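You operate a simulated robot arm through the tools that you are given. There is no shell and no other tool. Be economical: measure what you need, move in short steps, check, and stop when the job is done.

The job below is to be done with a simulated two-armed robot. You get a single attempt, and the scene is never put back.

## Task
Unbolt the vanity case, brush the lint off the black jumper, put the brush back and shut the lid.
Fine: hold the case while you slide the bolt. What is to be rubbed or washed off counts as gone when no trace of it is left.

It is judged by the outcome, as a careful person would: the job done as asked, and still so three seconds after it is handed in. It fails if anything else is knocked over, pushed out of place, dropped, spilled or broken. Lids that push on must go on centred and level and be pressed home; caps that screw on are set level and turned clockwise until they are tight.

## Robot
Two 6-joint arms with two-finger parallel grippers on one trunk, on a base that drives. Base frame: it is fixed to the floor where the robot stands at the start and does not move with it; the origin is under the middle of the robot, x ahead of it, y to its left, z up. Lengths are in mm, angles in rad, forces in N, time in s.
The left shoulder is at the start at [60, 187, 1147], the right one opposite. With the tool pointing down near the work surface each hand reaches from about 100 to 600 mm from the robot's upright axis, wherever it stands, measured 20 degrees to its own side. Places, roughly: inside of the vanity case [600, 200, 800]; teal case bolt [500, 0, 900]; teal case lid [600, 200, 900]. Payload 1.57 kg a hand.
The tool frame of a hand sits at the grasp point between the pads (the TCP): z along the fingers, y along the line on which they close. The tips reach 30 mm beyond it. The gripper opens to 110 mm. The fingers are 24 mm wide and 12 mm thick; the gripper's body (48 by 112 mm) begins 78 mm behind the TCP.
Orientation is that of the tool frame in the base frame, as [roll, pitch, yaw] about the fixed x, y, z axes, in that order (R = Rz(yaw) Ry(pitch) Rx(roll)). With the fingers straight down and closing along the base's y, the tool's x points along the base's -x, its y along +y and its z along -z.

## Interface
- The arms move only by the tool apply_moves. It takes "left_deltas", "right_deltas" or both (then of equal length, played together; a hand with none holds still); each is a list of rows, each a list of 7 numbers: the shift along the base's x, y, z in mm, then the turn, a rotation vector about the base's x, y, z in rad, then the finger opening in mm, from 0 to 110. In form: [[x, y, z, wx, wy, wz, jaw], ...]. A call has 1 to 8 rows; each row is the pose to reach, as a shift and turn from the pose commanded when the call began. A row lasts 0.2 s, in which the tool goes at most 50 mm and 0.15 rad; a call with a longer step from one row to the next is refused whole, and so is a gripper value outside its range. A pose out of reach is approached as far as the arm can. The call stops where the force on the tool passes 40 N (or 10 N more than at its start, if that is more) or the arm is blocked; 0.2 s more then pass. The fingers move at their own pace (about 153 mm/s each) and stop on an object; they squeeze with about 38 N. The grip force told is the motor's: it shows also when the fingers shut on nothing. Time passes only in rows, and 0.2 s behind the last, so rows that repeat a pose let the fingers close. The reply holds the time, the measured pose of the TCP, the force on the tool along the base axes, the opening and the grip force, in the units named above and with some noise, with the torque about the TCP (base axes, N m) and any sound that the robot's microphone picked up, and new pictures: "show" is both (left out), scene, wrist or none (wrist: the cameras of the hands that moved).
- Cameras (640 x 400 px; columns grow to the right, rows downward): "scene" is now at [14.7, 21.1, 1690.7]; the picture's right is [0.31, -0.95, 0.00], its down [-0.73, -0.24, -0.64] and it looks along [0.61, 0.20, -0.77] (base axes); focal length 274 px, centre (320, 200). "left" rides on the left gripper at [70, -16, -141] in its tool frame; the picture's right is [0.23, 0.97, 0.00], its down [-0.86, 0.20, -0.48] and it looks along [-0.47, 0.11, 0.88] (tool axes); focal length 222 px, centre (320, 200). "right" rides on the right gripper at [70, 16, -141] in its tool frame; the picture's right is [-0.23, 0.97, 0.00], its down [-0.86, -0.20, -0.48] and it looks along [-0.47, -0.11, 0.88] (tool axes); focal length 222 px, centre (320, 200). There is no depth. A picture from a camera that has moved, and an enlarged one, comes with that camera's place and axes in the base frame and with its lens.
- lift_body(by): slides the trunk up (or, below 0, down) by that many mm; the arms and the scene camera ride with it, the base frame stays. It gives what a move gives, with no picture.
- steer(legs): drives the robot by 1 to 6 legs, each [ahead, left, turn to the left] in mm, mm and rad, along the robot's own axes; the way and the turn of a leg run together, so that a leg with both is an arc; at most 1500 mm and 3.142 rad a leg. The arms and the cameras ride along, it lands a little off, and it stops where it bumps. It gives what a move gives, and a new picture of the scene camera.
- aim_head(pan, tilt): turns the head with the scene camera to pan (to the left, within 1.501 rad either way) and tilt (down, from -0.506 to 1.204), counted from straight ahead of the robot. It gives what a move gives, and a new picture of the scene camera.
- inspect(camera, box): a new picture of the part [left, top, right, bottom] of that camera's present view, enlarged. No time passes.
- close_job(): hands the job in; it is judged then, once.

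Work in short steps. Places have to be worked out from the pictures, the camera data and where the tool is seen: move nearer, look again, correct. Check each grasp and each placing, and mend what went wrong. You have 120 turns and 260 pictures in all, those below and enlarged ones among them. Open the grippers and draw the arms clear of the work before you hand the job in, unless the task says otherwise; then end with one line.

The tools are called after ">>>" as a command line: name --argument value ..., lists and objects as JSON in quotes. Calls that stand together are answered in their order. apply_moves: Moves the arms, as the interface text tells. Its arguments: {"type":"object","properties":{"left_deltas":{"type":"array","items":{"type":"array","items":{"type":"number"}}},"right_deltas":{"type":"array","items":{"type":"array","items":{"type":"number"}}},"show":{"type":"string","enum":["both","scene","wrist","none"]}},"required":[]} The other tools are called the same way: lift_body (by) slides the trunk up or down; steer (legs) drives the base; aim_head (pan, tilt) turns the head that bears the scene camera; inspect (camera, box) takes an enlarged picture of a part of a camera's view; close_job () hands the job in.

At the start:

```text
clock: 0.0
left_eef_pos: [345.2, 378.9, 1256.0]
left_orientation: [3.141, 0.001, -3.139]
left_force: [-0.7, -0.1, 0.8]
left_moment: [-0.03, 0.0, -0.01]
left_width: 109.9
left_grip_force: 0.1
right_eef_pos: [405.1, 1.6, 1344.6]
right_orientation: [-3.141, 0.002, -3.141]
right_force: [0.4, -0.3, -0.3]
right_moment: [-0.01, 0.0, 0.0]
right_width: 110.1
right_grip_force: 0.1
trunk travel left (down, up): [-775.0, 215.0]
robot x, y, heading: [2.8, -0.6, 0.0]
head pan, tilt: [0.314, 0.878]
```

scene: 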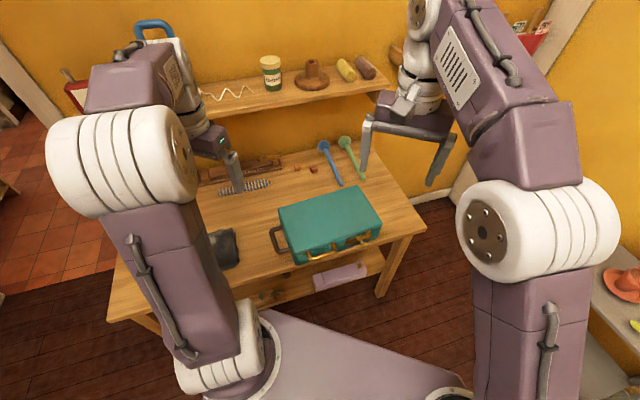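
right: 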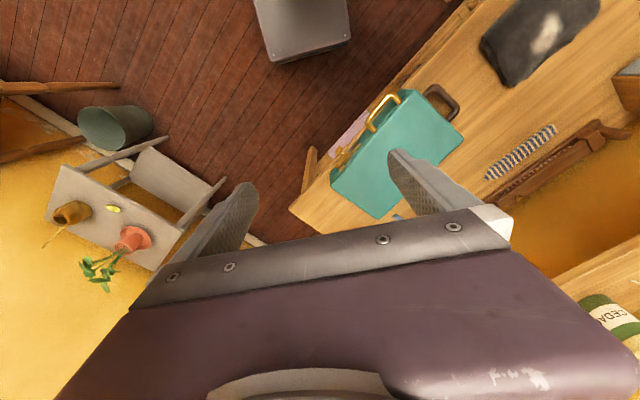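
left: 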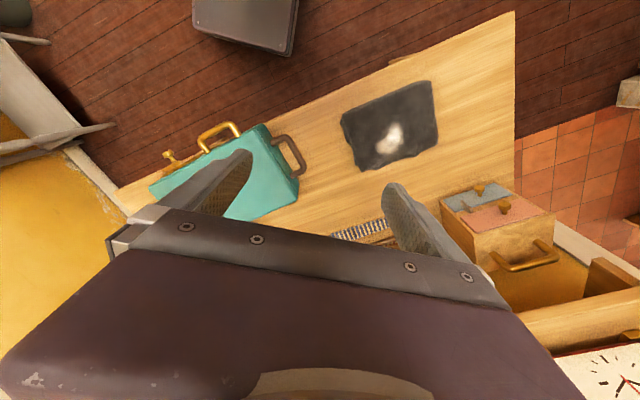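

The scene shows a teal case with a dark handle at its left end, gold hardware on its front, and the jumper at left. I enlarge the views to locate the hardware.

>>> inspect --camera "scene" --box '[200, 130, 420, 290]'

>>> inspect --camera "left" --box '[120, 60, 460, 260]'

>>> inspect --camera "right" --box '[280, 0, 640, 225]'

```text
2.50 times, centred on (310, 210) of scene
camera zoom: at [14.7, 21.1, 1690.7], right [0.31, -0.95, 0.0], down [-0.73, -0.24, -0.64], along [0.61, 0.2, -0.77], focal length 686 px, centre (345, 175)
```

zoom: 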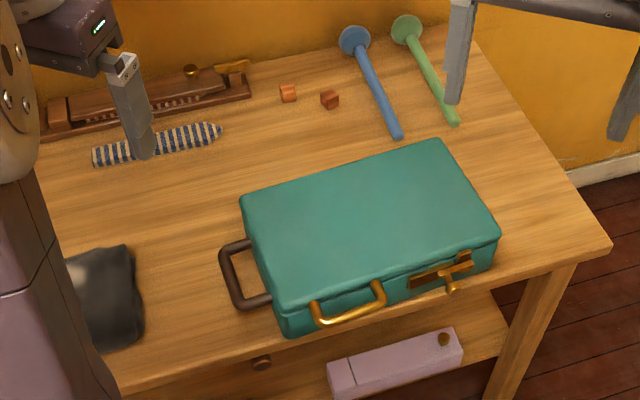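

```text
1.88 times, centred on (290, 160) of left
camera zoom: at [276.6, 362.2, 1398.4], right [-0.23, 0.97, 0.0], down [0.86, 0.2, 0.48], along [0.47, 0.11, -0.88], focal length 418 px, centre (376, 275)
```

zoom: 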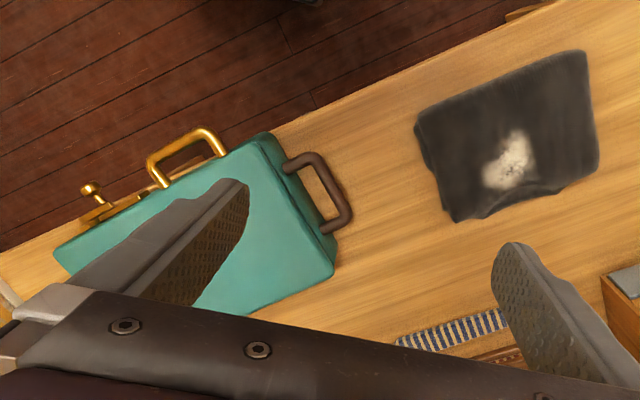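

```text
1.78 times, centred on (460, 112) of right
camera zoom: at [336.7, 18.6, 1485.9], right [0.23, 0.97, 0.0], down [0.86, -0.2, 0.48], along [0.47, -0.11, -0.88], focal length 395 px, centre (71, 356)
```

zoom: 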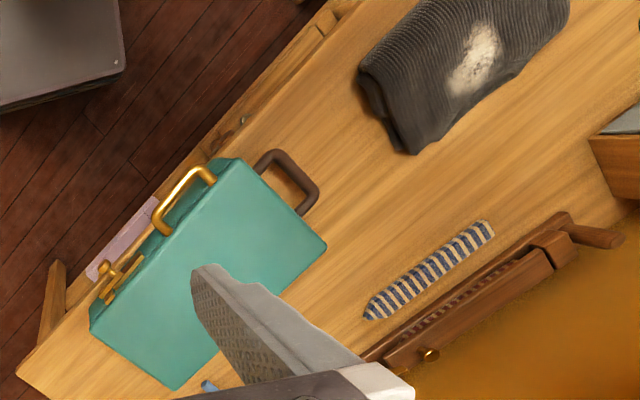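

The case and table look turned about 38° to the robot's left, with the case's front at the table edge. I turn to face it squarely and look down.

>>> steer --legs '[[0, 0, 0.66]]'

>>> aim_head --pan -0.2 --tilt 1.1

```text
clock: 2.2
left_eef_pos: [37.6, 511.5, 1256.2]
left_orientation: [3.14, -0.002, -2.474]
left_force: [-0.1, -0.1, -0.2]
left_moment: [-0.01, 0.0, -0.02]
left_width: 110.4
left_grip_force: 0.0
right_eef_pos: [318.0, 253.4, 1344.9]
right_orientation: [-3.141, -0.001, -2.475]
right_force: [0.1, 0.7, 0.1]
right_moment: [0.0, 0.02, -0.01]
right_width: 110.0
right_grip_force: 0.0
trunk travel left (down, up): [-775.0, 215.0]
robot x, y, heading: [2.6, 0.3, 0.665]
head pan, tilt: [0.314, 0.878]
camera scene: at [-2.5, 23.9, 1690.7], right [0.83, -0.56, 0.0], down [-0.43, -0.64, -0.64], along [0.36, 0.53, -0.77], focal length 274 px, centre (320, 200)
```

scene: 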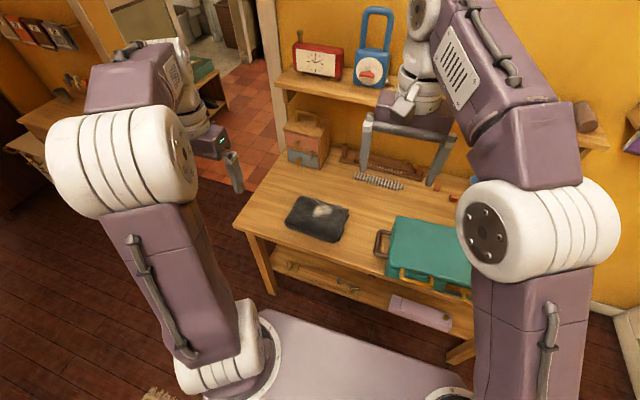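

```text
clock: 3.1
left_eef_pos: [36.4, 512.4, 1257.2]
left_orientation: [3.14, -0.002, -2.473]
left_force: [0.3, -0.2, 1.2]
left_moment: [0.02, 0.01, -0.01]
left_width: 110.0
left_grip_force: 0.1
right_eef_pos: [317.9, 253.5, 1345.4]
right_orientation: [-3.141, 0.002, -2.475]
right_force: [0.1, 0.4, -0.3]
right_moment: [-0.02, -0.03, -0.01]
right_width: 109.9
right_grip_force: 0.0
trunk travel left (down, up): [-775.0, 215.0]
robot x, y, heading: [5.6, -0.9, 0.663]
head pan, tilt: [-0.201, 1.1]
camera scene: at [10.8, -11.2, 1675.1], right [0.45, -0.89, 0.0], down [-0.8, -0.4, -0.45], along [0.41, 0.2, -0.89], focal length 274 px, centre (320, 200)
```

scene: 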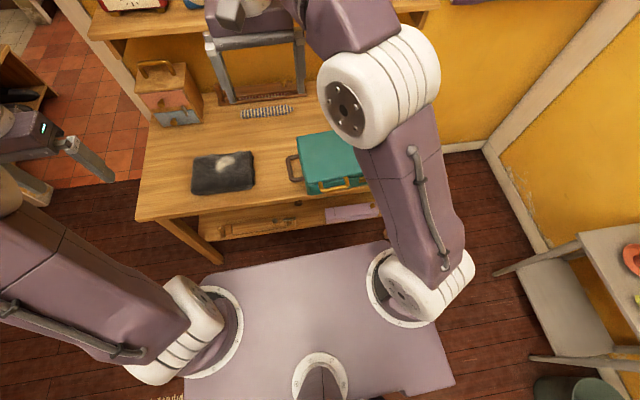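

The base clears the table by some margin. I shift right and slightly ahead so that the case is in front of me.

>>> steer --legs '[[40, -200, 0]]'

>>> aim_head --pan 0.0 --tilt 0.9

>>> inspect --camera "right" --box '[0, 0, 640, 400]'

>>> inspect --camera "left" --box '[0, 0, 640, 400]'

```text
clock: 4.8
left_eef_pos: [189.3, 383.1, 1255.6]
left_orientation: [3.141, 0.0, -2.471]
left_force: [-0.1, 0.1, 0.1]
left_moment: [0.0, -0.02, -0.01]
left_width: 110.2
left_grip_force: 0.0
right_eef_pos: [471.1, 123.9, 1344.0]
right_orientation: [-3.14, 0.0, -2.472]
right_force: [-0.3, -0.2, -0.7]
right_moment: [-0.05, -0.05, -0.01]
right_width: 110.0
right_grip_force: 0.0
trunk travel left (down, up): [-775.0, 215.0]
robot x, y, heading: [156.7, -133.6, 0.667]
head pan, tilt: [-0.201, 1.1]
camera scene: at [163.9, -140.7, 1675.1], right [0.45, -0.89, 0.0], down [-0.79, -0.4, -0.45], along [0.41, 0.2, -0.89], focal length 274 px, centre (320, 200)
```

scene: 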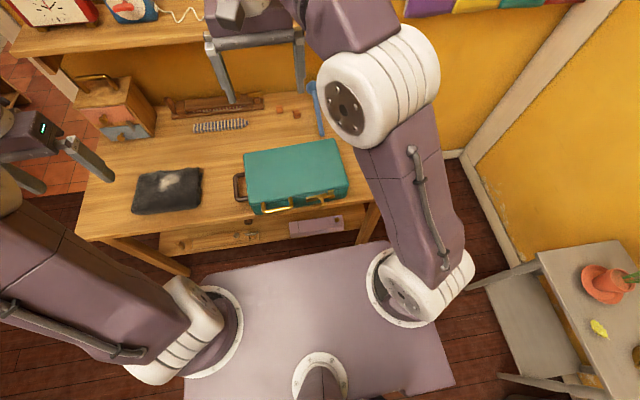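

```text
clock: 5.5
left_eef_pos: [191.7, 379.1, 1256.5]
left_orientation: [3.141, -0.002, -2.47]
left_force: [-0.2, 0.3, -0.2]
left_moment: [0.04, 0.01, 0.02]
left_width: 110.1
left_grip_force: 0.1
right_eef_pos: [472.8, 120.7, 1344.9]
right_orientation: [-3.141, 0.0, -2.473]
right_force: [0.9, 1.2, 0.5]
right_moment: [0.0, 0.01, -0.01]
right_width: 110.0
right_grip_force: 0.1
trunk travel left (down, up): [-775.0, 215.0]
robot x, y, heading: [154.6, -131.8, 0.665]
head pan, tilt: [0.0, 0.901]
camera scene: at [170.3, -125.4, 1688.9], right [0.62, -0.79, 0.0], down [-0.62, -0.49, -0.62], along [0.49, 0.38, -0.78], focal length 274 px, centre (320, 200)
```

scene: 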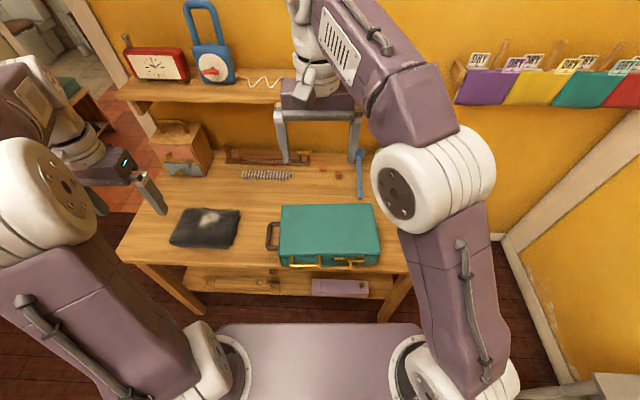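

```text
1.00 times, centred on (320, 200) of right
camera zoom: at [408.9, 90.5, 1485.9], right [-0.43, 0.91, 0.0], down [0.8, 0.37, 0.48], along [0.43, 0.2, -0.88], focal length 222 px, centre (320, 200)
```

zoom: 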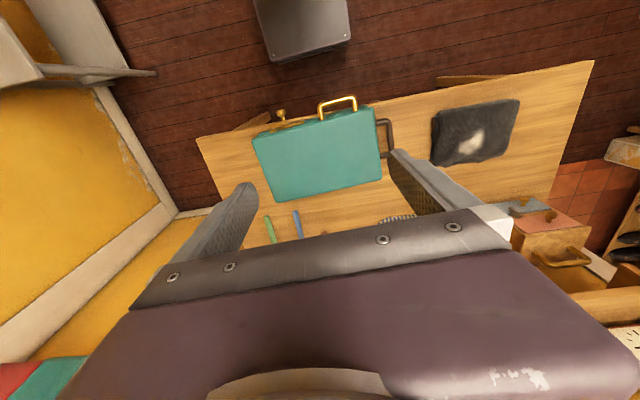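

```text
1.00 times, centred on (320, 200) of left
camera zoom: at [148.4, 322.9, 1398.6], right [-0.78, 0.62, 0.0], down [0.55, 0.69, 0.48], along [0.3, 0.38, -0.88], focal length 222 px, centre (320, 200)
```

zoom: 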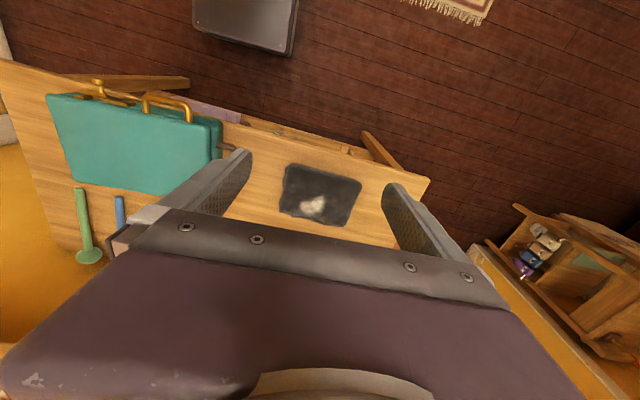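

Now the case is ahead; I zoom in on its front hardware.

>>> inspect --camera "scene" --box '[250, 190, 410, 290]'

>>> inspect --camera "right" --box '[220, 75, 412, 195]'

>>> inspect --camera "left" --box '[30, 50, 254, 190]'

```text
4.00 times, centred on (330, 240) of scene
camera zoom: at [170.3, -125.4, 1688.9], right [0.62, -0.79, 0.0], down [-0.62, -0.49, -0.62], along [0.49, 0.38, -0.78], focal length 1098 px, centre (280, 40)
```

zoom: 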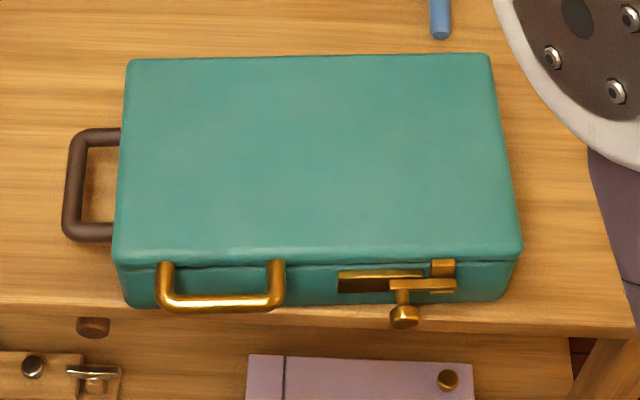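

```text
3.33 times, centred on (316, 135) of right
camera zoom: at [408.9, 90.5, 1485.9], right [-0.43, 0.91, 0.0], down [0.8, 0.37, 0.48], along [0.43, 0.2, -0.88], focal length 740 px, centre (333, 417)
```

zoom: 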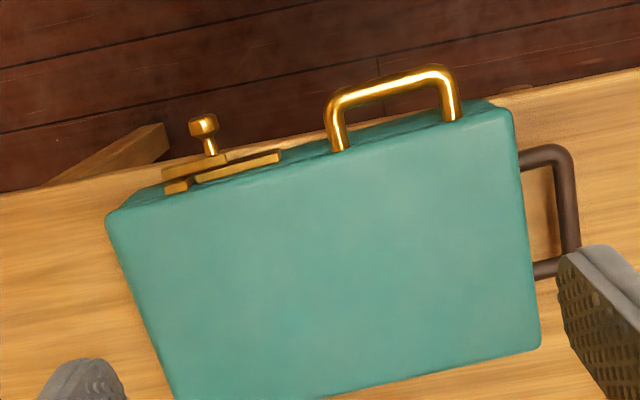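

```text
2.86 times, centred on (142, 120) of left
camera zoom: at [148.4, 322.9, 1398.6], right [-0.78, 0.62, 0.0], down [0.55, 0.69, 0.48], along [0.3, 0.38, -0.88], focal length 635 px, centre (829, 429)
```

zoom: 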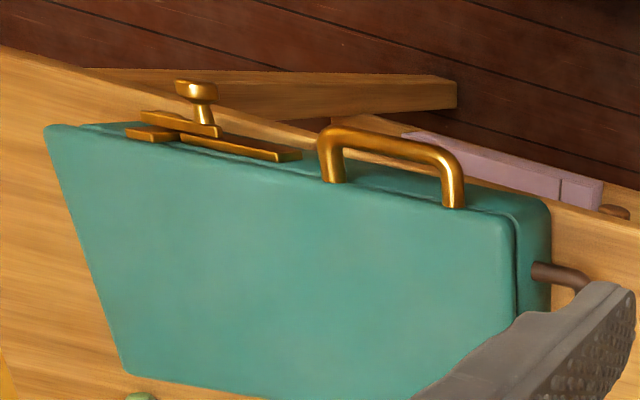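

The dark handle at the left end is on the body, while the gold bail sits near the lid seam. The bolt bar's end lies over a keeper at its right, so it should slide left. I drive a bit closer, then bring both hands near their targets.

>>> steer --legs '[[100, 0, 0]]'

```text
clock: 6.6
left_eef_pos: [269.4, 440.7, 1256.3]
left_orientation: [3.141, 0.002, -2.472]
left_force: [-0.8, 0.0, -0.1]
left_moment: [-0.02, 0.0, -0.05]
left_width: 110.0
left_grip_force: 0.2
right_eef_pos: [549.0, 182.0, 1345.8]
right_orientation: [-3.141, 0.001, -2.474]
right_force: [-0.1, -1.2, 0.4]
right_moment: [0.02, 0.0, 0.02]
right_width: 109.9
right_grip_force: 0.1
trunk travel left (down, up): [-775.0, 215.0]
robot x, y, heading: [231.2, -66.5, 0.664]
head pan, tilt: [0.0, 0.901]
camera scene: at [245.2, -65.0, 1689.0], right [0.62, -0.79, 0.0], down [-0.61, -0.48, -0.62], along [0.49, 0.39, -0.78], focal length 274 px, centre (320, 200)
```

scene: 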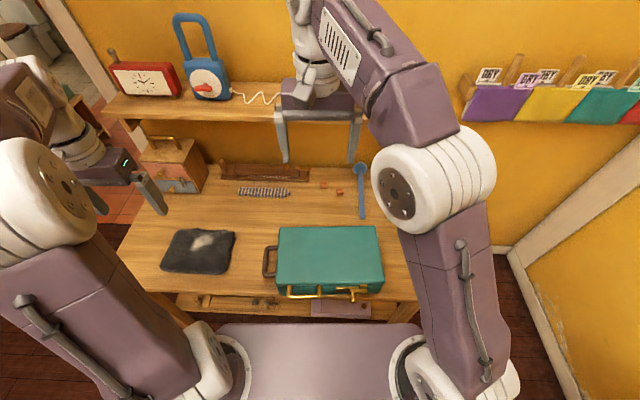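

I move both hands to hover above the dark handle (left) and the bolt knob (right).

>>> apply_moves --left_deltas '[[23.6, -12.6, -32, 0, 0, 0, 60], [47.2, -25.2, -64, 0, 0, 0, 60], [70.7, -37.9, -96, 0, 0, 0, 60], [94.3, -50.5, -128, 0, 0, 0, 60], [117.9, -63.1, -160, 0, 0, 0, 60], [141.5, -75.8, -192, 0, 0, 0, 60], [165, -88.4, -224, 0, 0, 0, 60], [188.6, -101, -256, 0, 0, 0, 60]]' --right_deltas '[[-2.9, -19.4, -42, 0, 0, 0, 60], [-5.8, -38.7, -84, 0, 0, 0, 60], [-8.8, -58.1, -126, 0, 0, 0, 60], [-11.7, -77.5, -168, 0, 0, 0, 60], [-14.6, -96.8, -210, 0, 0, 0, 60], [-17.6, -116.2, -251, 0, 0, 0, 60], [-20.5, -135.5, -293, 0, 0, 0, 60], [-23.4, -154.9, -335, 0, 0, 0, 60]]'

```text
clock: 8.4
left_eef_pos: [460.4, 340.4, 997.6]
left_orientation: [3.141, -0.002, -2.47]
left_force: [0.2, 0.1, 0.6]
left_moment: [-0.04, 0.02, 0.0]
left_width: 60.1
left_grip_force: 0.0
right_eef_pos: [529.6, 28.7, 1008.1]
right_orientation: [3.14, -0.003, -2.475]
right_force: [0.0, -0.1, 0.2]
right_moment: [0.01, 0.07, 0.02]
right_width: 59.8
right_grip_force: 0.1
trunk travel left (down, up): [-775.0, 215.0]
robot x, y, heading: [233.4, -69.6, 0.669]
head pan, tilt: [0.0, 0.901]
camera scene: at [250.8, -62.1, 1689.0], right [0.62, -0.79, 0.0], down [-0.62, -0.49, -0.62], along [0.49, 0.38, -0.78], focal length 274 px, centre (320, 200)
camera right: at [465.5, -2.6, 1148.8], right [-0.42, 0.91, 0.0], down [0.8, 0.37, 0.48], along [0.43, 0.2, -0.88], focal length 222 px, centre (320, 200)
camera left: at [416.8, 283.3, 1139.5], right [-0.78, 0.62, 0.0], down [0.55, 0.69, 0.48], along [0.3, 0.38, -0.88], focal length 222 px, centre (320, 200)
```

scene: 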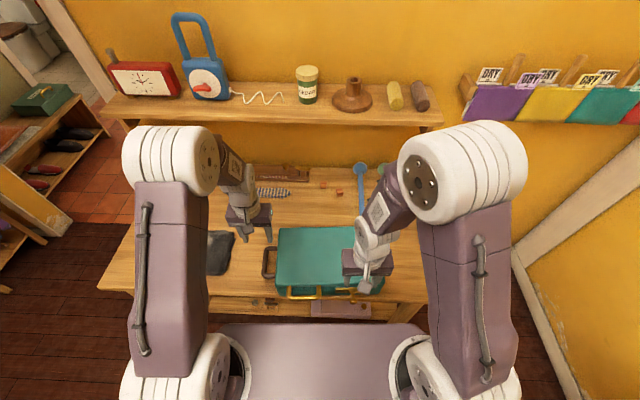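
right: 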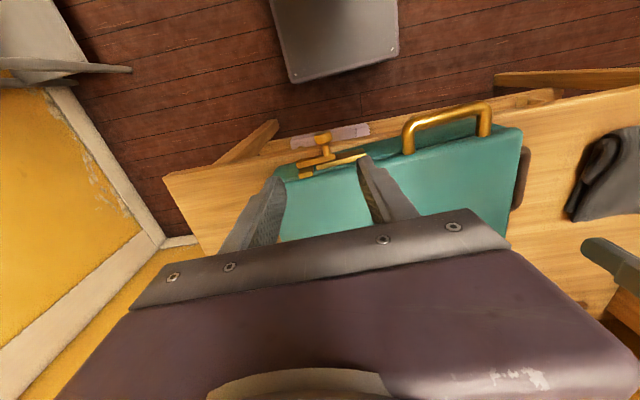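
left: 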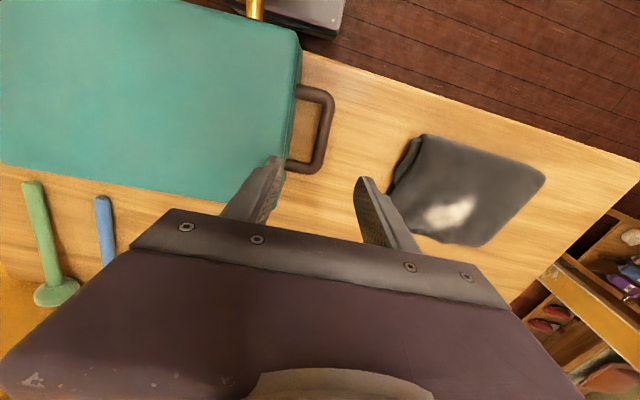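

The left hand is over the dark handle's bar (about 568,-12 in table axes) and the right over the knob. I lower the left hand part-way with narrower fingers and lower the right a bit, to check.

>>> apply_moves --left_deltas '[[-2, 3, -40, 0, 0, 0, 48], [-2, 3, -80, 0, 0, 0, 48], [-2, 3, -115, 0, 0, 0, 48]]' --right_deltas '[[0, 0, -30, 0, 0, 0, 60], [0, 0, -60, 0, 0, 0, 60], [0, 0, -80, 0, 0, 0, 60]]' --show "wrist"

>>> inspect --camera "scene" --box '[200, 200, 440, 350]'

```text
clock: 9.2
left_eef_pos: [457.0, 342.6, 883.5]
left_orientation: [3.14, 0.0, -2.473]
left_force: [-0.7, 0.3, -0.3]
left_moment: [-0.04, 0.0, 0.02]
left_width: 47.7
left_grip_force: 0.1
right_eef_pos: [528.5, 27.6, 929.5]
right_orientation: [3.141, 0.0, -2.474]
right_force: [-0.7, -0.2, -0.5]
right_moment: [-0.01, -0.02, 0.02]
right_width: 59.6
right_grip_force: 0.1
trunk travel left (down, up): [-775.0, 215.0]
robot x, y, heading: [235.1, -70.8, 0.67]
head pan, tilt: [0.0, 0.901]
camera right: at [464.4, -2.6, 1071.1], right [-0.42, 0.91, 0.0], down [0.8, 0.37, 0.48], along [0.43, 0.2, -0.88], focal length 222 px, centre (320, 200)
camera left: at [412.9, 286.1, 1026.2], right [-0.78, 0.62, 0.0], down [0.55, 0.69, 0.48], along [0.3, 0.37, -0.88], focal length 222 px, centre (320, 200)
```

right: 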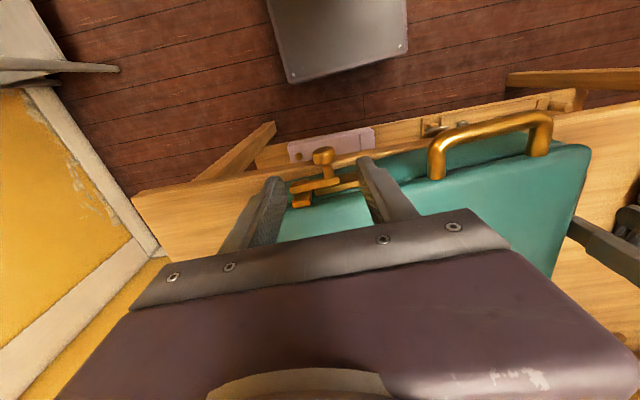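
left: 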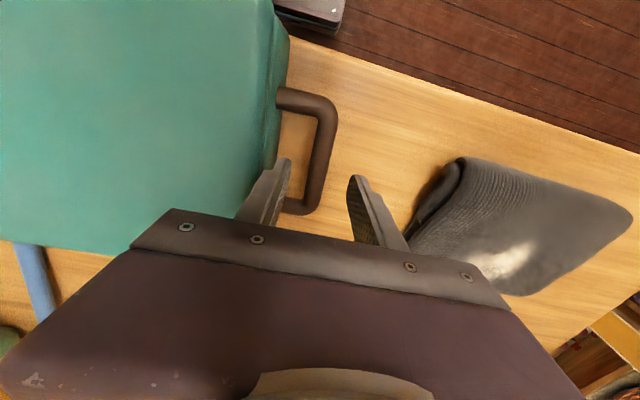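

```text
2.67 times, centred on (320, 275) of scene
camera zoom: at [247.8, -62.5, 1689.0], right [0.62, -0.79, 0.0], down [-0.62, -0.48, -0.62], along [0.49, 0.38, -0.78], focal length 732 px, centre (320, 0)
```

zoom: 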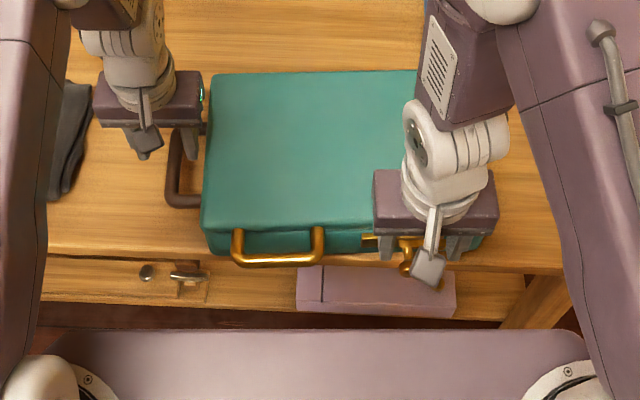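

The handle's bar runs straight between the left fingers. I lower to about z 830 and close on it.

>>> apply_moves --left_deltas '[[0, -1, -27, 0, 0, 0, 48], [0, -1, -54, 0, 0, 0, 48], [0, -1, -54, 0, 0, 0, 10], [0, -1, -54, 0, 0, 0, 5], [0, -1, -54, 0, 0, 0, 5]]' --right_deltas '[[0, 0, -15, 0, 0, 0, 60], [0, 0, -30, 0, 0, 0, 60], [0, 0, -45, 0, 0, 0, 60], [0, 0, -45, 0, 0, 0, 60], [0, 0, -45, 0, 0, 0, 60]]' --show "wrist"

>>> inspect --camera "right" --box '[220, 100, 412, 220]'

>>> inspect --camera "scene" --box '[320, 260, 400, 310]'

```text
clock: 10.4
left_eef_pos: [459.1, 343.0, 832.3]
left_orientation: [3.138, -0.001, -2.472]
left_force: [1.1, 0.6, -0.4]
left_moment: [0.1, -0.08, 0.4]
left_width: 17.5
left_grip_force: 32.0
right_eef_pos: [528.1, 29.0, 885.4]
right_orientation: [-3.141, 0.0, -2.475]
right_force: [0.6, -0.6, 0.0]
right_moment: [-0.01, 0.0, 0.0]
right_width: 60.0
right_grip_force: 0.0
trunk travel left (down, up): [-775.0, 215.0]
robot x, y, heading: [234.7, -70.2, 0.664]
head pan, tilt: [0.0, 0.901]
camera right: at [464.1, -2.1, 1026.8], right [-0.42, 0.91, 0.0], down [0.8, 0.37, 0.48], along [0.43, 0.2, -0.88], focal length 222 px, centre (320, 200)
camera left: at [413.9, 285.2, 974.1], right [-0.78, 0.62, 0.0], down [0.55, 0.69, 0.48], along [0.3, 0.37, -0.88], focal length 222 px, centre (320, 200)
```

right: 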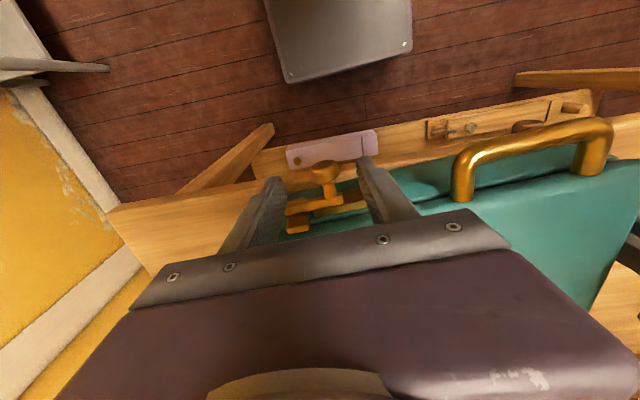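
left: 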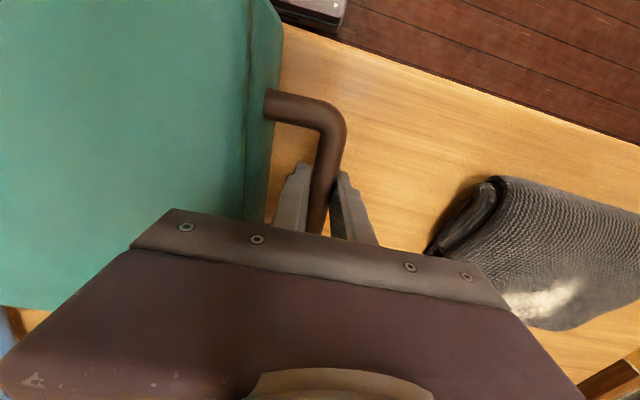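

```text
3.33 times, centred on (316, 160) of right
camera zoom: at [464.1, -2.1, 1026.8], right [-0.42, 0.91, 0.0], down [0.8, 0.37, 0.48], along [0.43, 0.2, -0.88], focal length 740 px, centre (333, 333)
```

zoom: 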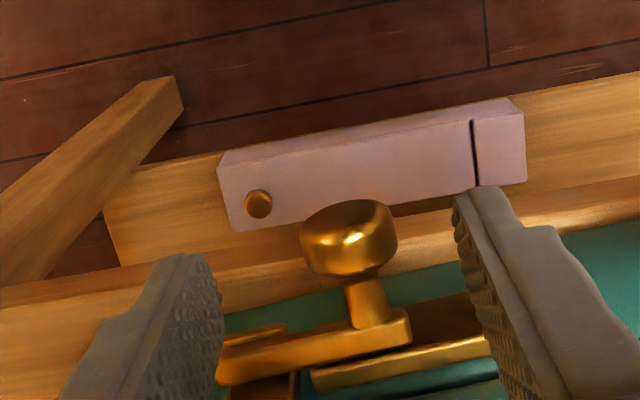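

```text
8.00 times, centred on (360, 285) of scene
camera zoom: at [248.4, -62.4, 1688.9], right [0.62, -0.79, 0.0], down [-0.62, -0.48, -0.62], along [0.49, 0.38, -0.78], focal length 2195 px, centre (0, -480)
```

zoom: 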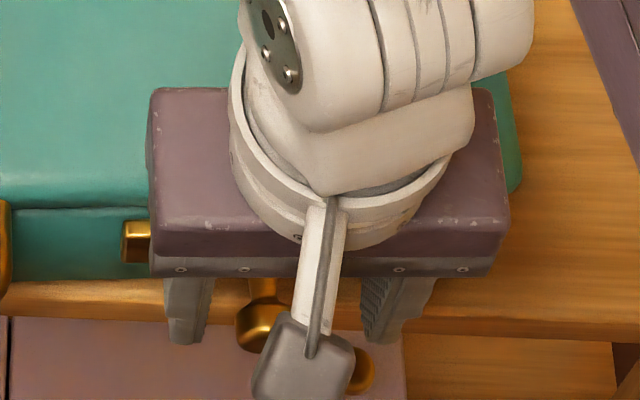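

The left hand holds the handle (17.5 mm). The knob lies between the right fingers, about 3 mm to their left; I lower 38 mm and close on it.

>>> apply_moves --right_deltas '[[-2, 2.4, -20, 0, 0, 0, 60], [-2, 2.4, -38, 0, 0, 0, 60], [-2, 2.4, -38, 0, 0, 0, 15], [-2, 2.4, -38, 0, 0, 0, 12], [-2, 2.4, -38, 0, 0, 0, 12]]' --show "wrist"

```text
clock: 11.6
left_eef_pos: [456.8, 342.5, 832.5]
left_orientation: [3.139, -0.002, -2.474]
left_force: [4.2, -9.2, 0.3]
left_moment: [0.08, -0.16, 0.54]
left_width: 17.5
left_grip_force: 32.6
right_eef_pos: [528.0, 31.4, 847.4]
right_orientation: [-3.141, 0.002, -2.472]
right_force: [-3.3, 8.9, -0.5]
right_moment: [-0.02, -0.09, -0.02]
right_width: 22.2
right_grip_force: 35.4
trunk travel left (down, up): [-775.0, 215.0]
robot x, y, heading: [232.1, -71.5, 0.668]
head pan, tilt: [0.0, 0.901]
camera right: at [462.0, 0.0, 987.8], right [-0.42, 0.91, 0.0], down [0.79, 0.37, 0.48], along [0.43, 0.2, -0.88], focal length 222 px, centre (320, 200)
```

right: 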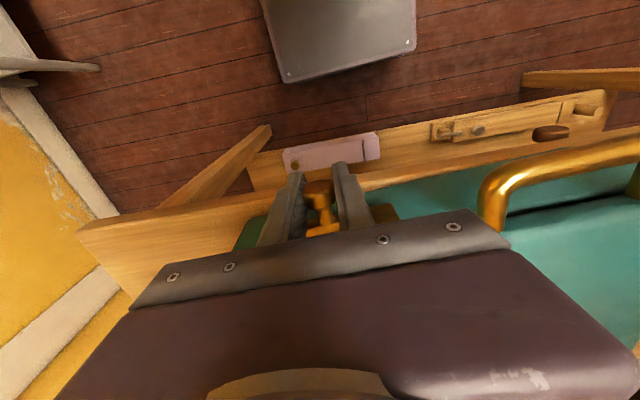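

The knob is held at 22 mm. I slide it left along the case front in small steps.

>>> apply_moves --right_deltas '[[-6.2, 7.9, 0, 0, 0, 0, 12], [-12.3, 15.7, 0, 0, 0, 0, 12], [-18.5, 23.6, 0, 0, 0, 0, 12], [-24.7, 31.5, 0, 0, 0, 0, 12]]' --show "wrist"

```text
clock: 12.6
left_eef_pos: [459.3, 345.3, 832.5]
left_orientation: [3.141, 0.007, -2.473]
left_force: [-9.6, 34.0, 0.3]
left_moment: [0.0, 0.42, -0.98]
left_width: 17.8
left_grip_force: 32.4
right_eef_pos: [498.7, 56.9, 846.0]
right_orientation: [-3.135, -0.012, -2.477]
right_force: [9.7, -32.6, 3.9]
right_moment: [0.3, -0.18, -0.27]
right_width: 22.3
right_grip_force: 35.4
trunk travel left (down, up): [-775.0, 215.0]
robot x, y, heading: [235.9, -71.3, 0.665]
head pan, tilt: [0.0, 0.901]
camera right: at [434.9, 28.4, 988.5], right [-0.42, 0.91, -0.01], down [0.8, 0.38, 0.47], along [0.43, 0.19, -0.88], focal length 222 px, centre (320, 200)
```

right: 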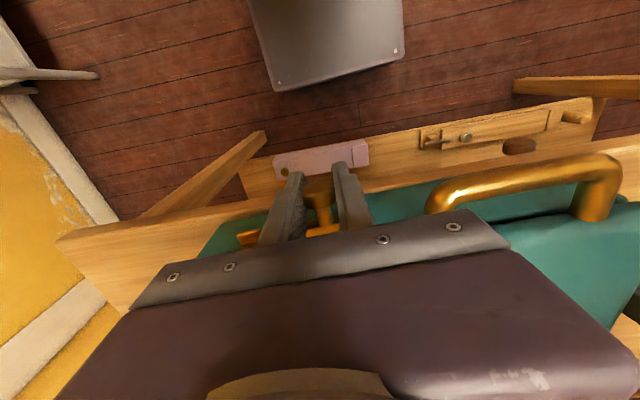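

The bolt moved about 38 mm and now pushes back with 33 N: perhaps the end stop. I check the close view.

>>> inspect --camera "right" --box '[200, 130, 360, 260]'

>>> inspect --camera "scene" --box '[270, 240, 430, 340]'

```text
3.08 times, centred on (280, 195) of right
camera zoom: at [434.9, 28.4, 988.5], right [-0.42, 0.91, -0.01], down [0.8, 0.38, 0.47], along [0.43, 0.19, -0.88], focal length 684 px, centre (443, 215)
```

zoom: 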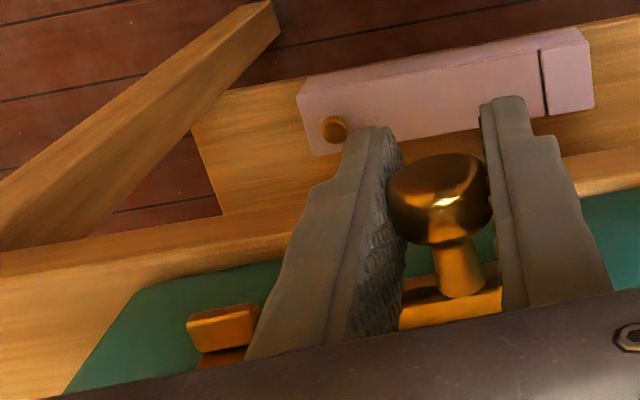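

```text
4.00 times, centred on (350, 290) of scene
camera zoom: at [248.4, -62.0, 1688.8], right [0.62, -0.79, 0.0], down [-0.62, -0.49, -0.62], along [0.49, 0.38, -0.78], focal length 1098 px, centre (200, -160)
```

zoom: 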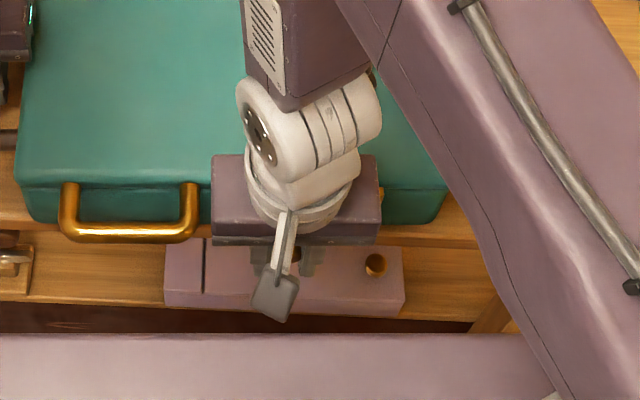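

The keeper now stands free of the bolt bar. I open the right fingers, rise clear and look.

>>> apply_moves --right_deltas '[[4, -5, 0, 0, 0, 0, 40], [4, -5, 0, 0, 0, 0, 50], [4, -5, 45, 0, 0, 0, 50], [-18, -23, 80, 0, 0, 0, 60], [-48, -50, 110, 0, 0, 0, 60]]' --show "none"

>>> inspect --camera "right" --box '[220, 100, 540, 300]'

>>> inspect --camera "scene" --box '[250, 220, 410, 320]'

```text
refused: row 5 steps farther than a row can; nothing moved
```

```text
2.00 times, centred on (380, 200) of right
camera zoom: at [434.9, 28.4, 988.5], right [-0.42, 0.91, -0.01], down [0.8, 0.38, 0.47], along [0.43, 0.19, -0.88], focal length 444 px, centre (200, 200)
```

zoom: 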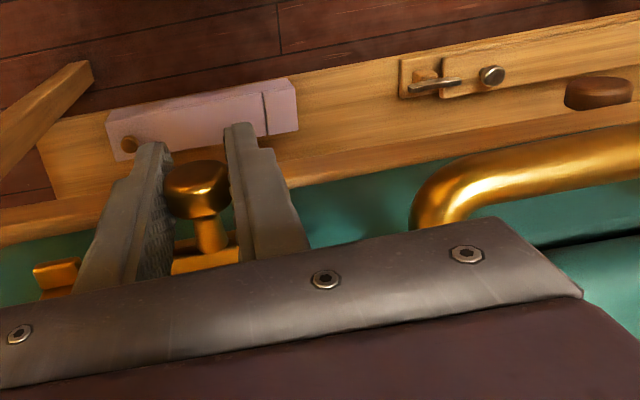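

```text
4.00 times, centred on (330, 270) of scene
camera zoom: at [248.4, -62.0, 1688.8], right [0.62, -0.79, 0.0], down [-0.62, -0.49, -0.62], along [0.49, 0.38, -0.78], focal length 1098 px, centre (280, -80)
```

zoom: 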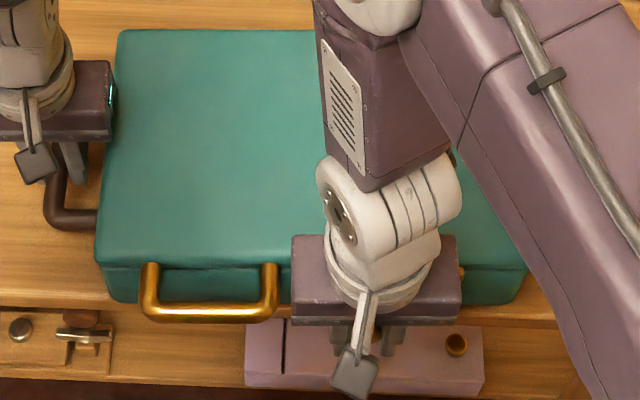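

The step was too long; I redo it in shorter rows. First I relax the push, open, then rise.

>>> apply_moves --right_deltas '[[3, -4, 0, 0, 0, 0, 12], [3, -4, 0, 0, 0, 0, 50], [3, -4, 0, 0, 0, 0, 50], [3, -4, 40, 0, 0, 0, 50], [3, -4, 80, 0, 0, 0, 60], [-20, -25, 110, 0, 0, 0, 60], [-45, -50, 130, 0, 0, 0, 60]]' --show "none"

>>> inspect --camera "right" --box '[220, 100, 540, 300]'

>>> inspect --camera "scene" --box '[250, 220, 410, 320]'

```text
clock: 14.2
left_eef_pos: [456.6, 342.0, 832.9]
left_orientation: [3.14, -0.003, -2.472]
left_force: [-1.7, -0.1, -0.1]
left_moment: [-0.01, -0.34, -0.15]
left_width: 17.6
left_grip_force: 32.5
right_eef_pos: [471.5, 36.0, 966.5]
right_orientation: [3.129, 0.02, -2.468]
right_force: [1.8, 0.1, 0.6]
right_moment: [-0.13, 0.37, 0.02]
right_width: 60.1
right_grip_force: 0.1
right hand out of reach, approached as far as the arm can: row 7
trunk travel left (down, up): [-775.0, 215.0]
robot x, y, heading: [236.7, -69.8, 0.667]
head pan, tilt: [0.0, 0.901]
stopped in row 7 (right hand): the force on the tool passed its limit (the readings are from after the stop); the commanded pose is now the measured one
```

```text
2.00 times, centred on (380, 200) of right
camera zoom: at [407.5, 1.3, 1106.7], right [-0.43, 0.9, 0.02], down [0.79, 0.37, 0.49], along [0.44, 0.23, -0.87], focal length 444 px, centre (200, 200)
```

zoom: 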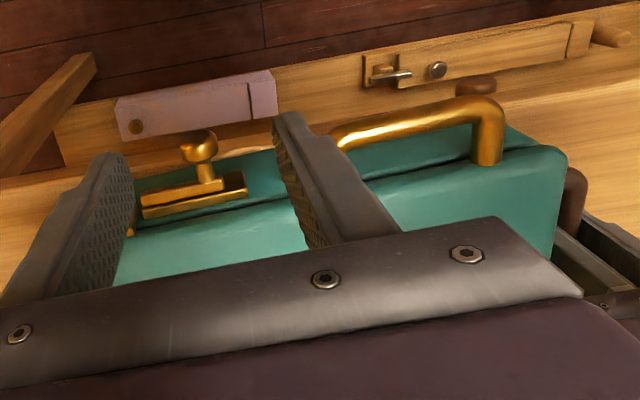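

```text
4.00 times, centred on (330, 270) of scene
camera zoom: at [247.1, -62.9, 1688.9], right [0.62, -0.79, 0.0], down [-0.62, -0.48, -0.62], along [0.49, 0.38, -0.78], focal length 1098 px, centre (280, -80)
```

zoom: 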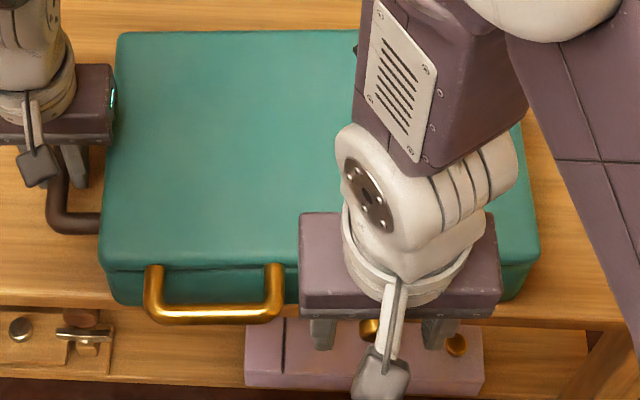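

The bolt bar is now fully back on its rail, off the keeper. Next I let go of the dark handle and raise the left hand; then I'll turn the right hand to face the gold lid handle.

>>> apply_moves --left_deltas '[[0, 0, 0, 0, 0, 0, 46], [0, 0, 0, 0, 0, 0, 46], [0, 0, 48, 0, 0, 0, 46], [0, 0, 96, 0, 0, 0, 46], [-15, 20, 140, 0, 0, 0, 60], [-40, 50, 170, 0, 0, 0, 60], [-65, 80, 190, 0, 0, 0, 60]]' --show "scene"

>>> steer --legs '[[-110, 40, 0]]'

```text
refused: row 5 steps farther than a row can; nothing moved
```

```text
clock: 15.4
left_eef_pos: [347.7, 306.7, 832.4]
left_orientation: [3.138, -0.002, -2.474]
left_force: [2.6, -1.3, 0.8]
left_moment: [0.15, 0.04, 0.2]
left_width: 17.6
left_grip_force: 32.3
right_eef_pos: [364.3, -0.2, 968.1]
right_orientation: [3.126, 0.02, -2.471]
right_force: [2.8, 1.8, -0.3]
right_moment: [-0.18, 0.54, 0.07]
right_width: 59.8
right_grip_force: 0.0
trunk travel left (down, up): [-775.0, 215.0]
robot x, y, heading: [125.7, -96.5, 0.665]
head pan, tilt: [0.0, 0.901]
camera scene: at [137.7, -97.7, 1688.9], right [0.62, -0.79, 0.0], down [-0.62, -0.48, -0.62], along [0.49, 0.38, -0.78], focal length 274 px, centre (320, 200)
```

scene: 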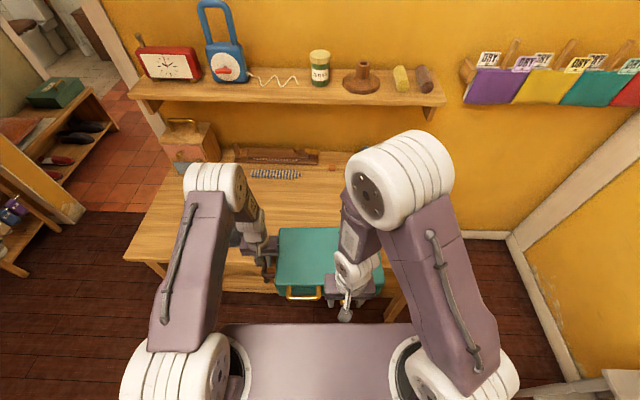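

That was my mistake: I sent the drive in the same batch as the release. The release was refused, so the case was still held and came about 110 mm with the robot. It now hangs over the table edge. I keep hold of it and drive straight back the same distance.

>>> steer --legs '[[107, -40, 0]]'

```text
clock: 16.6
left_eef_pos: [456.1, 341.2, 831.3]
left_orientation: [3.141, -0.001, -2.473]
left_force: [-5.7, 1.1, 3.6]
left_moment: [0.63, -0.72, -0.16]
left_width: 17.5
left_grip_force: 32.8
right_eef_pos: [471.4, 35.5, 967.1]
right_orientation: [3.129, 0.021, -2.47]
right_force: [2.2, 0.9, -0.1]
right_moment: [-0.03, 0.33, 0.08]
right_width: 60.0
right_grip_force: 0.1
trunk travel left (down, up): [-775.0, 215.0]
robot x, y, heading: [231.6, -69.3, 0.668]
head pan, tilt: [0.0, 0.901]
camera scene: at [244.7, -63.1, 1688.8], right [0.62, -0.79, 0.0], down [-0.62, -0.48, -0.62], along [0.49, 0.38, -0.78], focal length 274 px, centre (320, 200)
```

scene: 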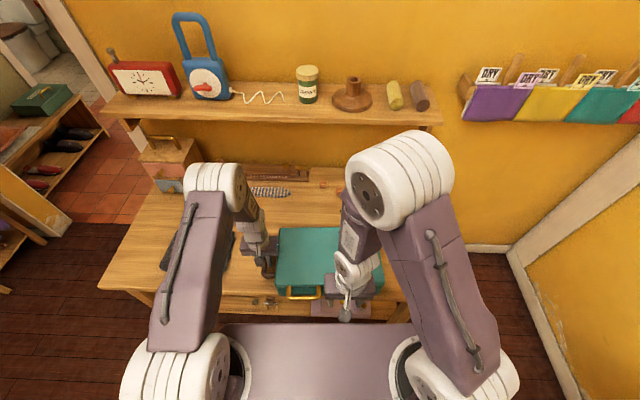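

The left hand is back within about 1 mm of where it was. I check that the case lies as before.

>>> inspect --camera "scene" --box '[250, 220, 410, 320]'

>>> inspect --camera "left" --box '[0, 0, 640, 400]'

>>> inspect --camera "right" --box '[220, 100, 540, 300]'

```text
4.00 times, centred on (330, 270) of scene
camera zoom: at [244.7, -63.1, 1688.8], right [0.62, -0.79, 0.0], down [-0.62, -0.48, -0.62], along [0.49, 0.38, -0.78], focal length 1098 px, centre (280, -80)
```

zoom: 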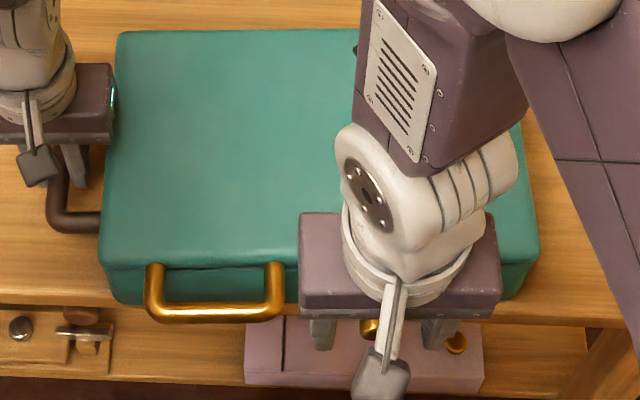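

```text
1.00 times, centred on (320, 200) of left
camera zoom: at [411.7, 283.9, 973.9], right [-0.78, 0.62, 0.0], down [0.55, 0.69, 0.48], along [0.3, 0.37, -0.88], focal length 222 px, centre (320, 200)
```

zoom: 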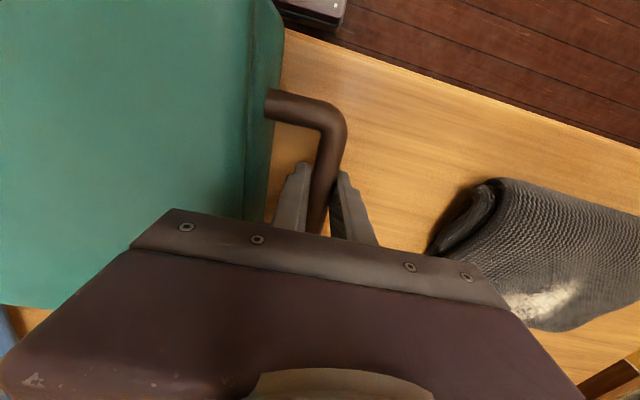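

```text
2.00 times, centred on (380, 200) of right
camera zoom: at [405.3, 0.5, 1106.6], right [-0.43, 0.9, 0.02], down [0.79, 0.36, 0.49], along [0.44, 0.23, -0.87], focal length 444 px, centre (200, 200)
```

zoom: 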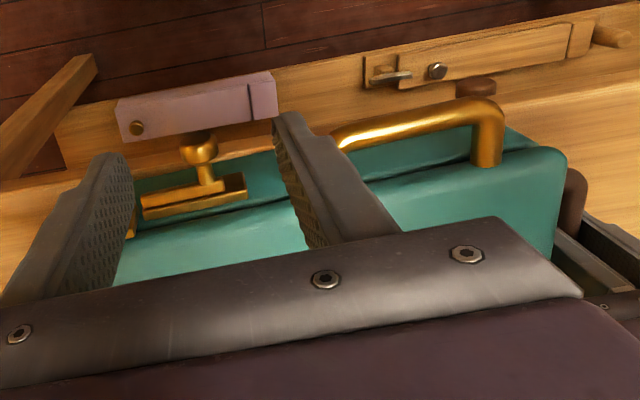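

The case is back in its original place, square and undisturbed. From here I send dependent steps one at a time: first the release alone.

>>> apply_moves --left_deltas '[[0, 0, 0, 0, 0, 0, 46], [0, 0, 0, 0, 0, 0, 46], [0, 0, 45, 0, 0, 0, 46], [0, 0, 90, 0, 0, 0, 46], [-12, 16, 130, 0, 0, 0, 60], [-32, 41, 160, 0, 0, 0, 60], [-55, 70, 185, 0, 0, 0, 60]]' --show "scene"

```text
clock: 18.2
left_eef_pos: [399.1, 409.0, 1018.1]
left_orientation: [-3.14, -0.003, -2.477]
left_force: [-1.0, 0.4, -0.1]
left_moment: [-0.02, -0.02, 0.03]
left_width: 59.8
left_grip_force: 0.0
right_eef_pos: [471.7, 34.0, 966.2]
right_orientation: [3.13, 0.02, -2.47]
right_force: [0.6, 0.4, 0.3]
right_moment: [-0.09, 0.13, -0.03]
right_width: 60.0
right_grip_force: 0.1
trunk travel left (down, up): [-775.0, 215.0]
robot x, y, heading: [234.1, -72.1, 0.666]
head pan, tilt: [0.0, 0.901]
camera scene: at [244.2, -63.1, 1688.9], right [0.62, -0.79, 0.0], down [-0.62, -0.48, -0.62], along [0.49, 0.38, -0.78], focal length 274 px, centre (320, 200)
```

scene: 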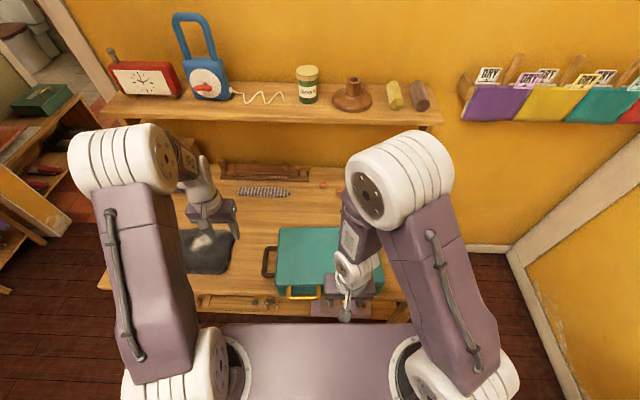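

The left hand is free and open, above everything. I back the robot 100 mm for room to turn the right hand.

>>> steer --legs '[[-100, 50, 0]]'

```text
clock: 19.4
left_eef_pos: [291.6, 385.4, 1016.9]
left_orientation: [3.14, -0.003, -2.474]
left_force: [-0.4, -0.4, 0.4]
left_moment: [-0.03, 0.0, 0.01]
left_width: 60.0
left_grip_force: 0.0
right_eef_pos: [362.9, 10.5, 966.8]
right_orientation: [3.127, 0.02, -2.469]
right_force: [0.3, 0.6, -0.4]
right_moment: [-0.12, 0.16, -0.04]
right_width: 59.9
right_grip_force: 0.2
trunk travel left (down, up): [-775.0, 215.0]
robot x, y, heading: [122.8, -92.5, 0.658]
head pan, tilt: [0.0, 0.901]
camera scene: at [137.5, -87.3, 1688.9], right [0.62, -0.79, 0.0], down [-0.62, -0.48, -0.62], along [0.49, 0.38, -0.78], focal length 274 px, centre (320, 200)
```

scene: 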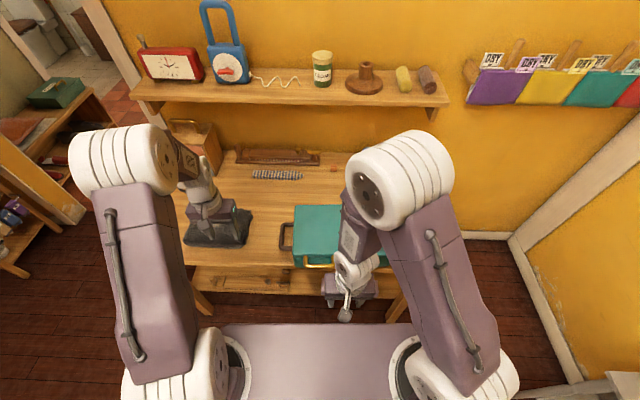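

I turn the right hand so that its fingers point forward and down at 45°, closing in the vertical plane, while moving it before the gold handle.

>>> apply_moves --right_deltas '[[2.3, 7.6, 1.2, 0.0718, -0.0087, -0.1235, 60], [4.6, 15.2, 2.5, 0.1436, -0.0174, -0.247, 60], [6.9, 22.8, 3.7, 0.2154, -0.0261, -0.3705, 60], [9.2, 30.4, 5, 0.2872, -0.0348, -0.494, 60], [11.5, 38, 6.2, 0.359, -0.0435, -0.6175, 60], [13.7, 45.6, 7.5, 0.4308, -0.0522, -0.741, 60], [16, 53.2, 8.7, 0.5026, -0.0609, -0.8645, 60], [18.3, 60.8, 10, 0.5744, -0.0696, -0.988, 60]]' --show "wrist"

```text
clock: 21.2
left_eef_pos: [288.3, 385.2, 1016.3]
left_orientation: [3.139, 0.0, -2.472]
left_force: [-1.0, 0.5, -0.3]
left_moment: [0.0, 0.0, -0.03]
left_width: 60.0
left_grip_force: 0.1
right_eef_pos: [381.2, 106.6, 966.1]
right_orientation: [2.587, 0.17, 2.744]
right_force: [-0.1, 0.5, -0.1]
right_moment: [-0.02, -0.02, -0.01]
right_width: 59.7
right_grip_force: 0.0
right hand out of reach, approached as far as the arm can: row 1, 2, 3, 4, 5, 6, 7, 8
trunk travel left (down, up): [-775.0, 215.0]
robot x, y, heading: [123.1, -99.3, 0.668]
head pan, tilt: [0.0, 0.901]
camera right: at [274.9, 84.5, 1081.6], right [0.45, 0.71, 0.54], down [0.57, -0.69, 0.44], along [0.69, 0.11, -0.72], focal length 222 px, centre (320, 200)
```

right: 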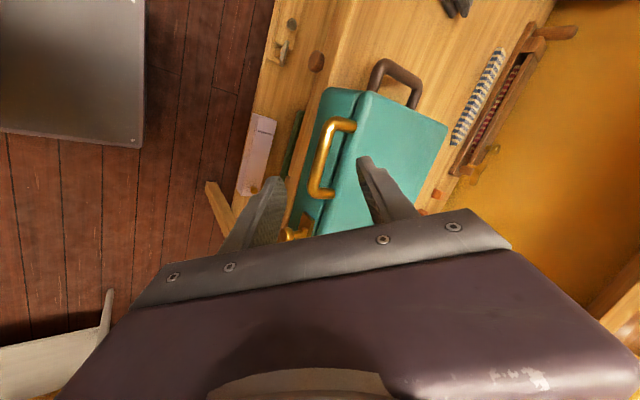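

The hand is partly turned. I look closely at where the handle is fixed before continuing.

>>> inspect --camera "right" --box '[260, 70, 460, 250]'

```text
2.22 times, centred on (360, 160) of right
camera zoom: at [274.9, 84.5, 1081.6], right [0.45, 0.71, 0.54], down [0.57, -0.69, 0.44], along [0.69, 0.11, -0.72], focal length 494 px, centre (231, 289)
```

zoom: 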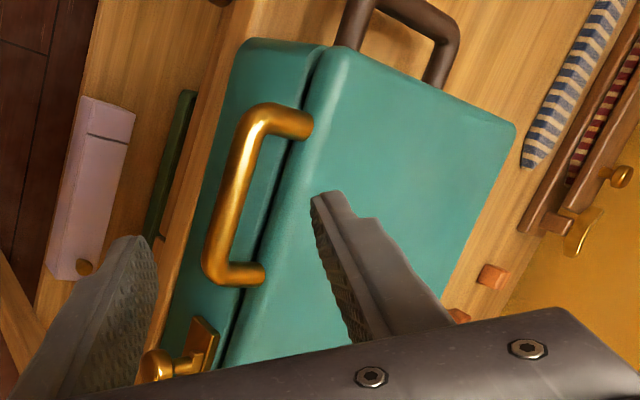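

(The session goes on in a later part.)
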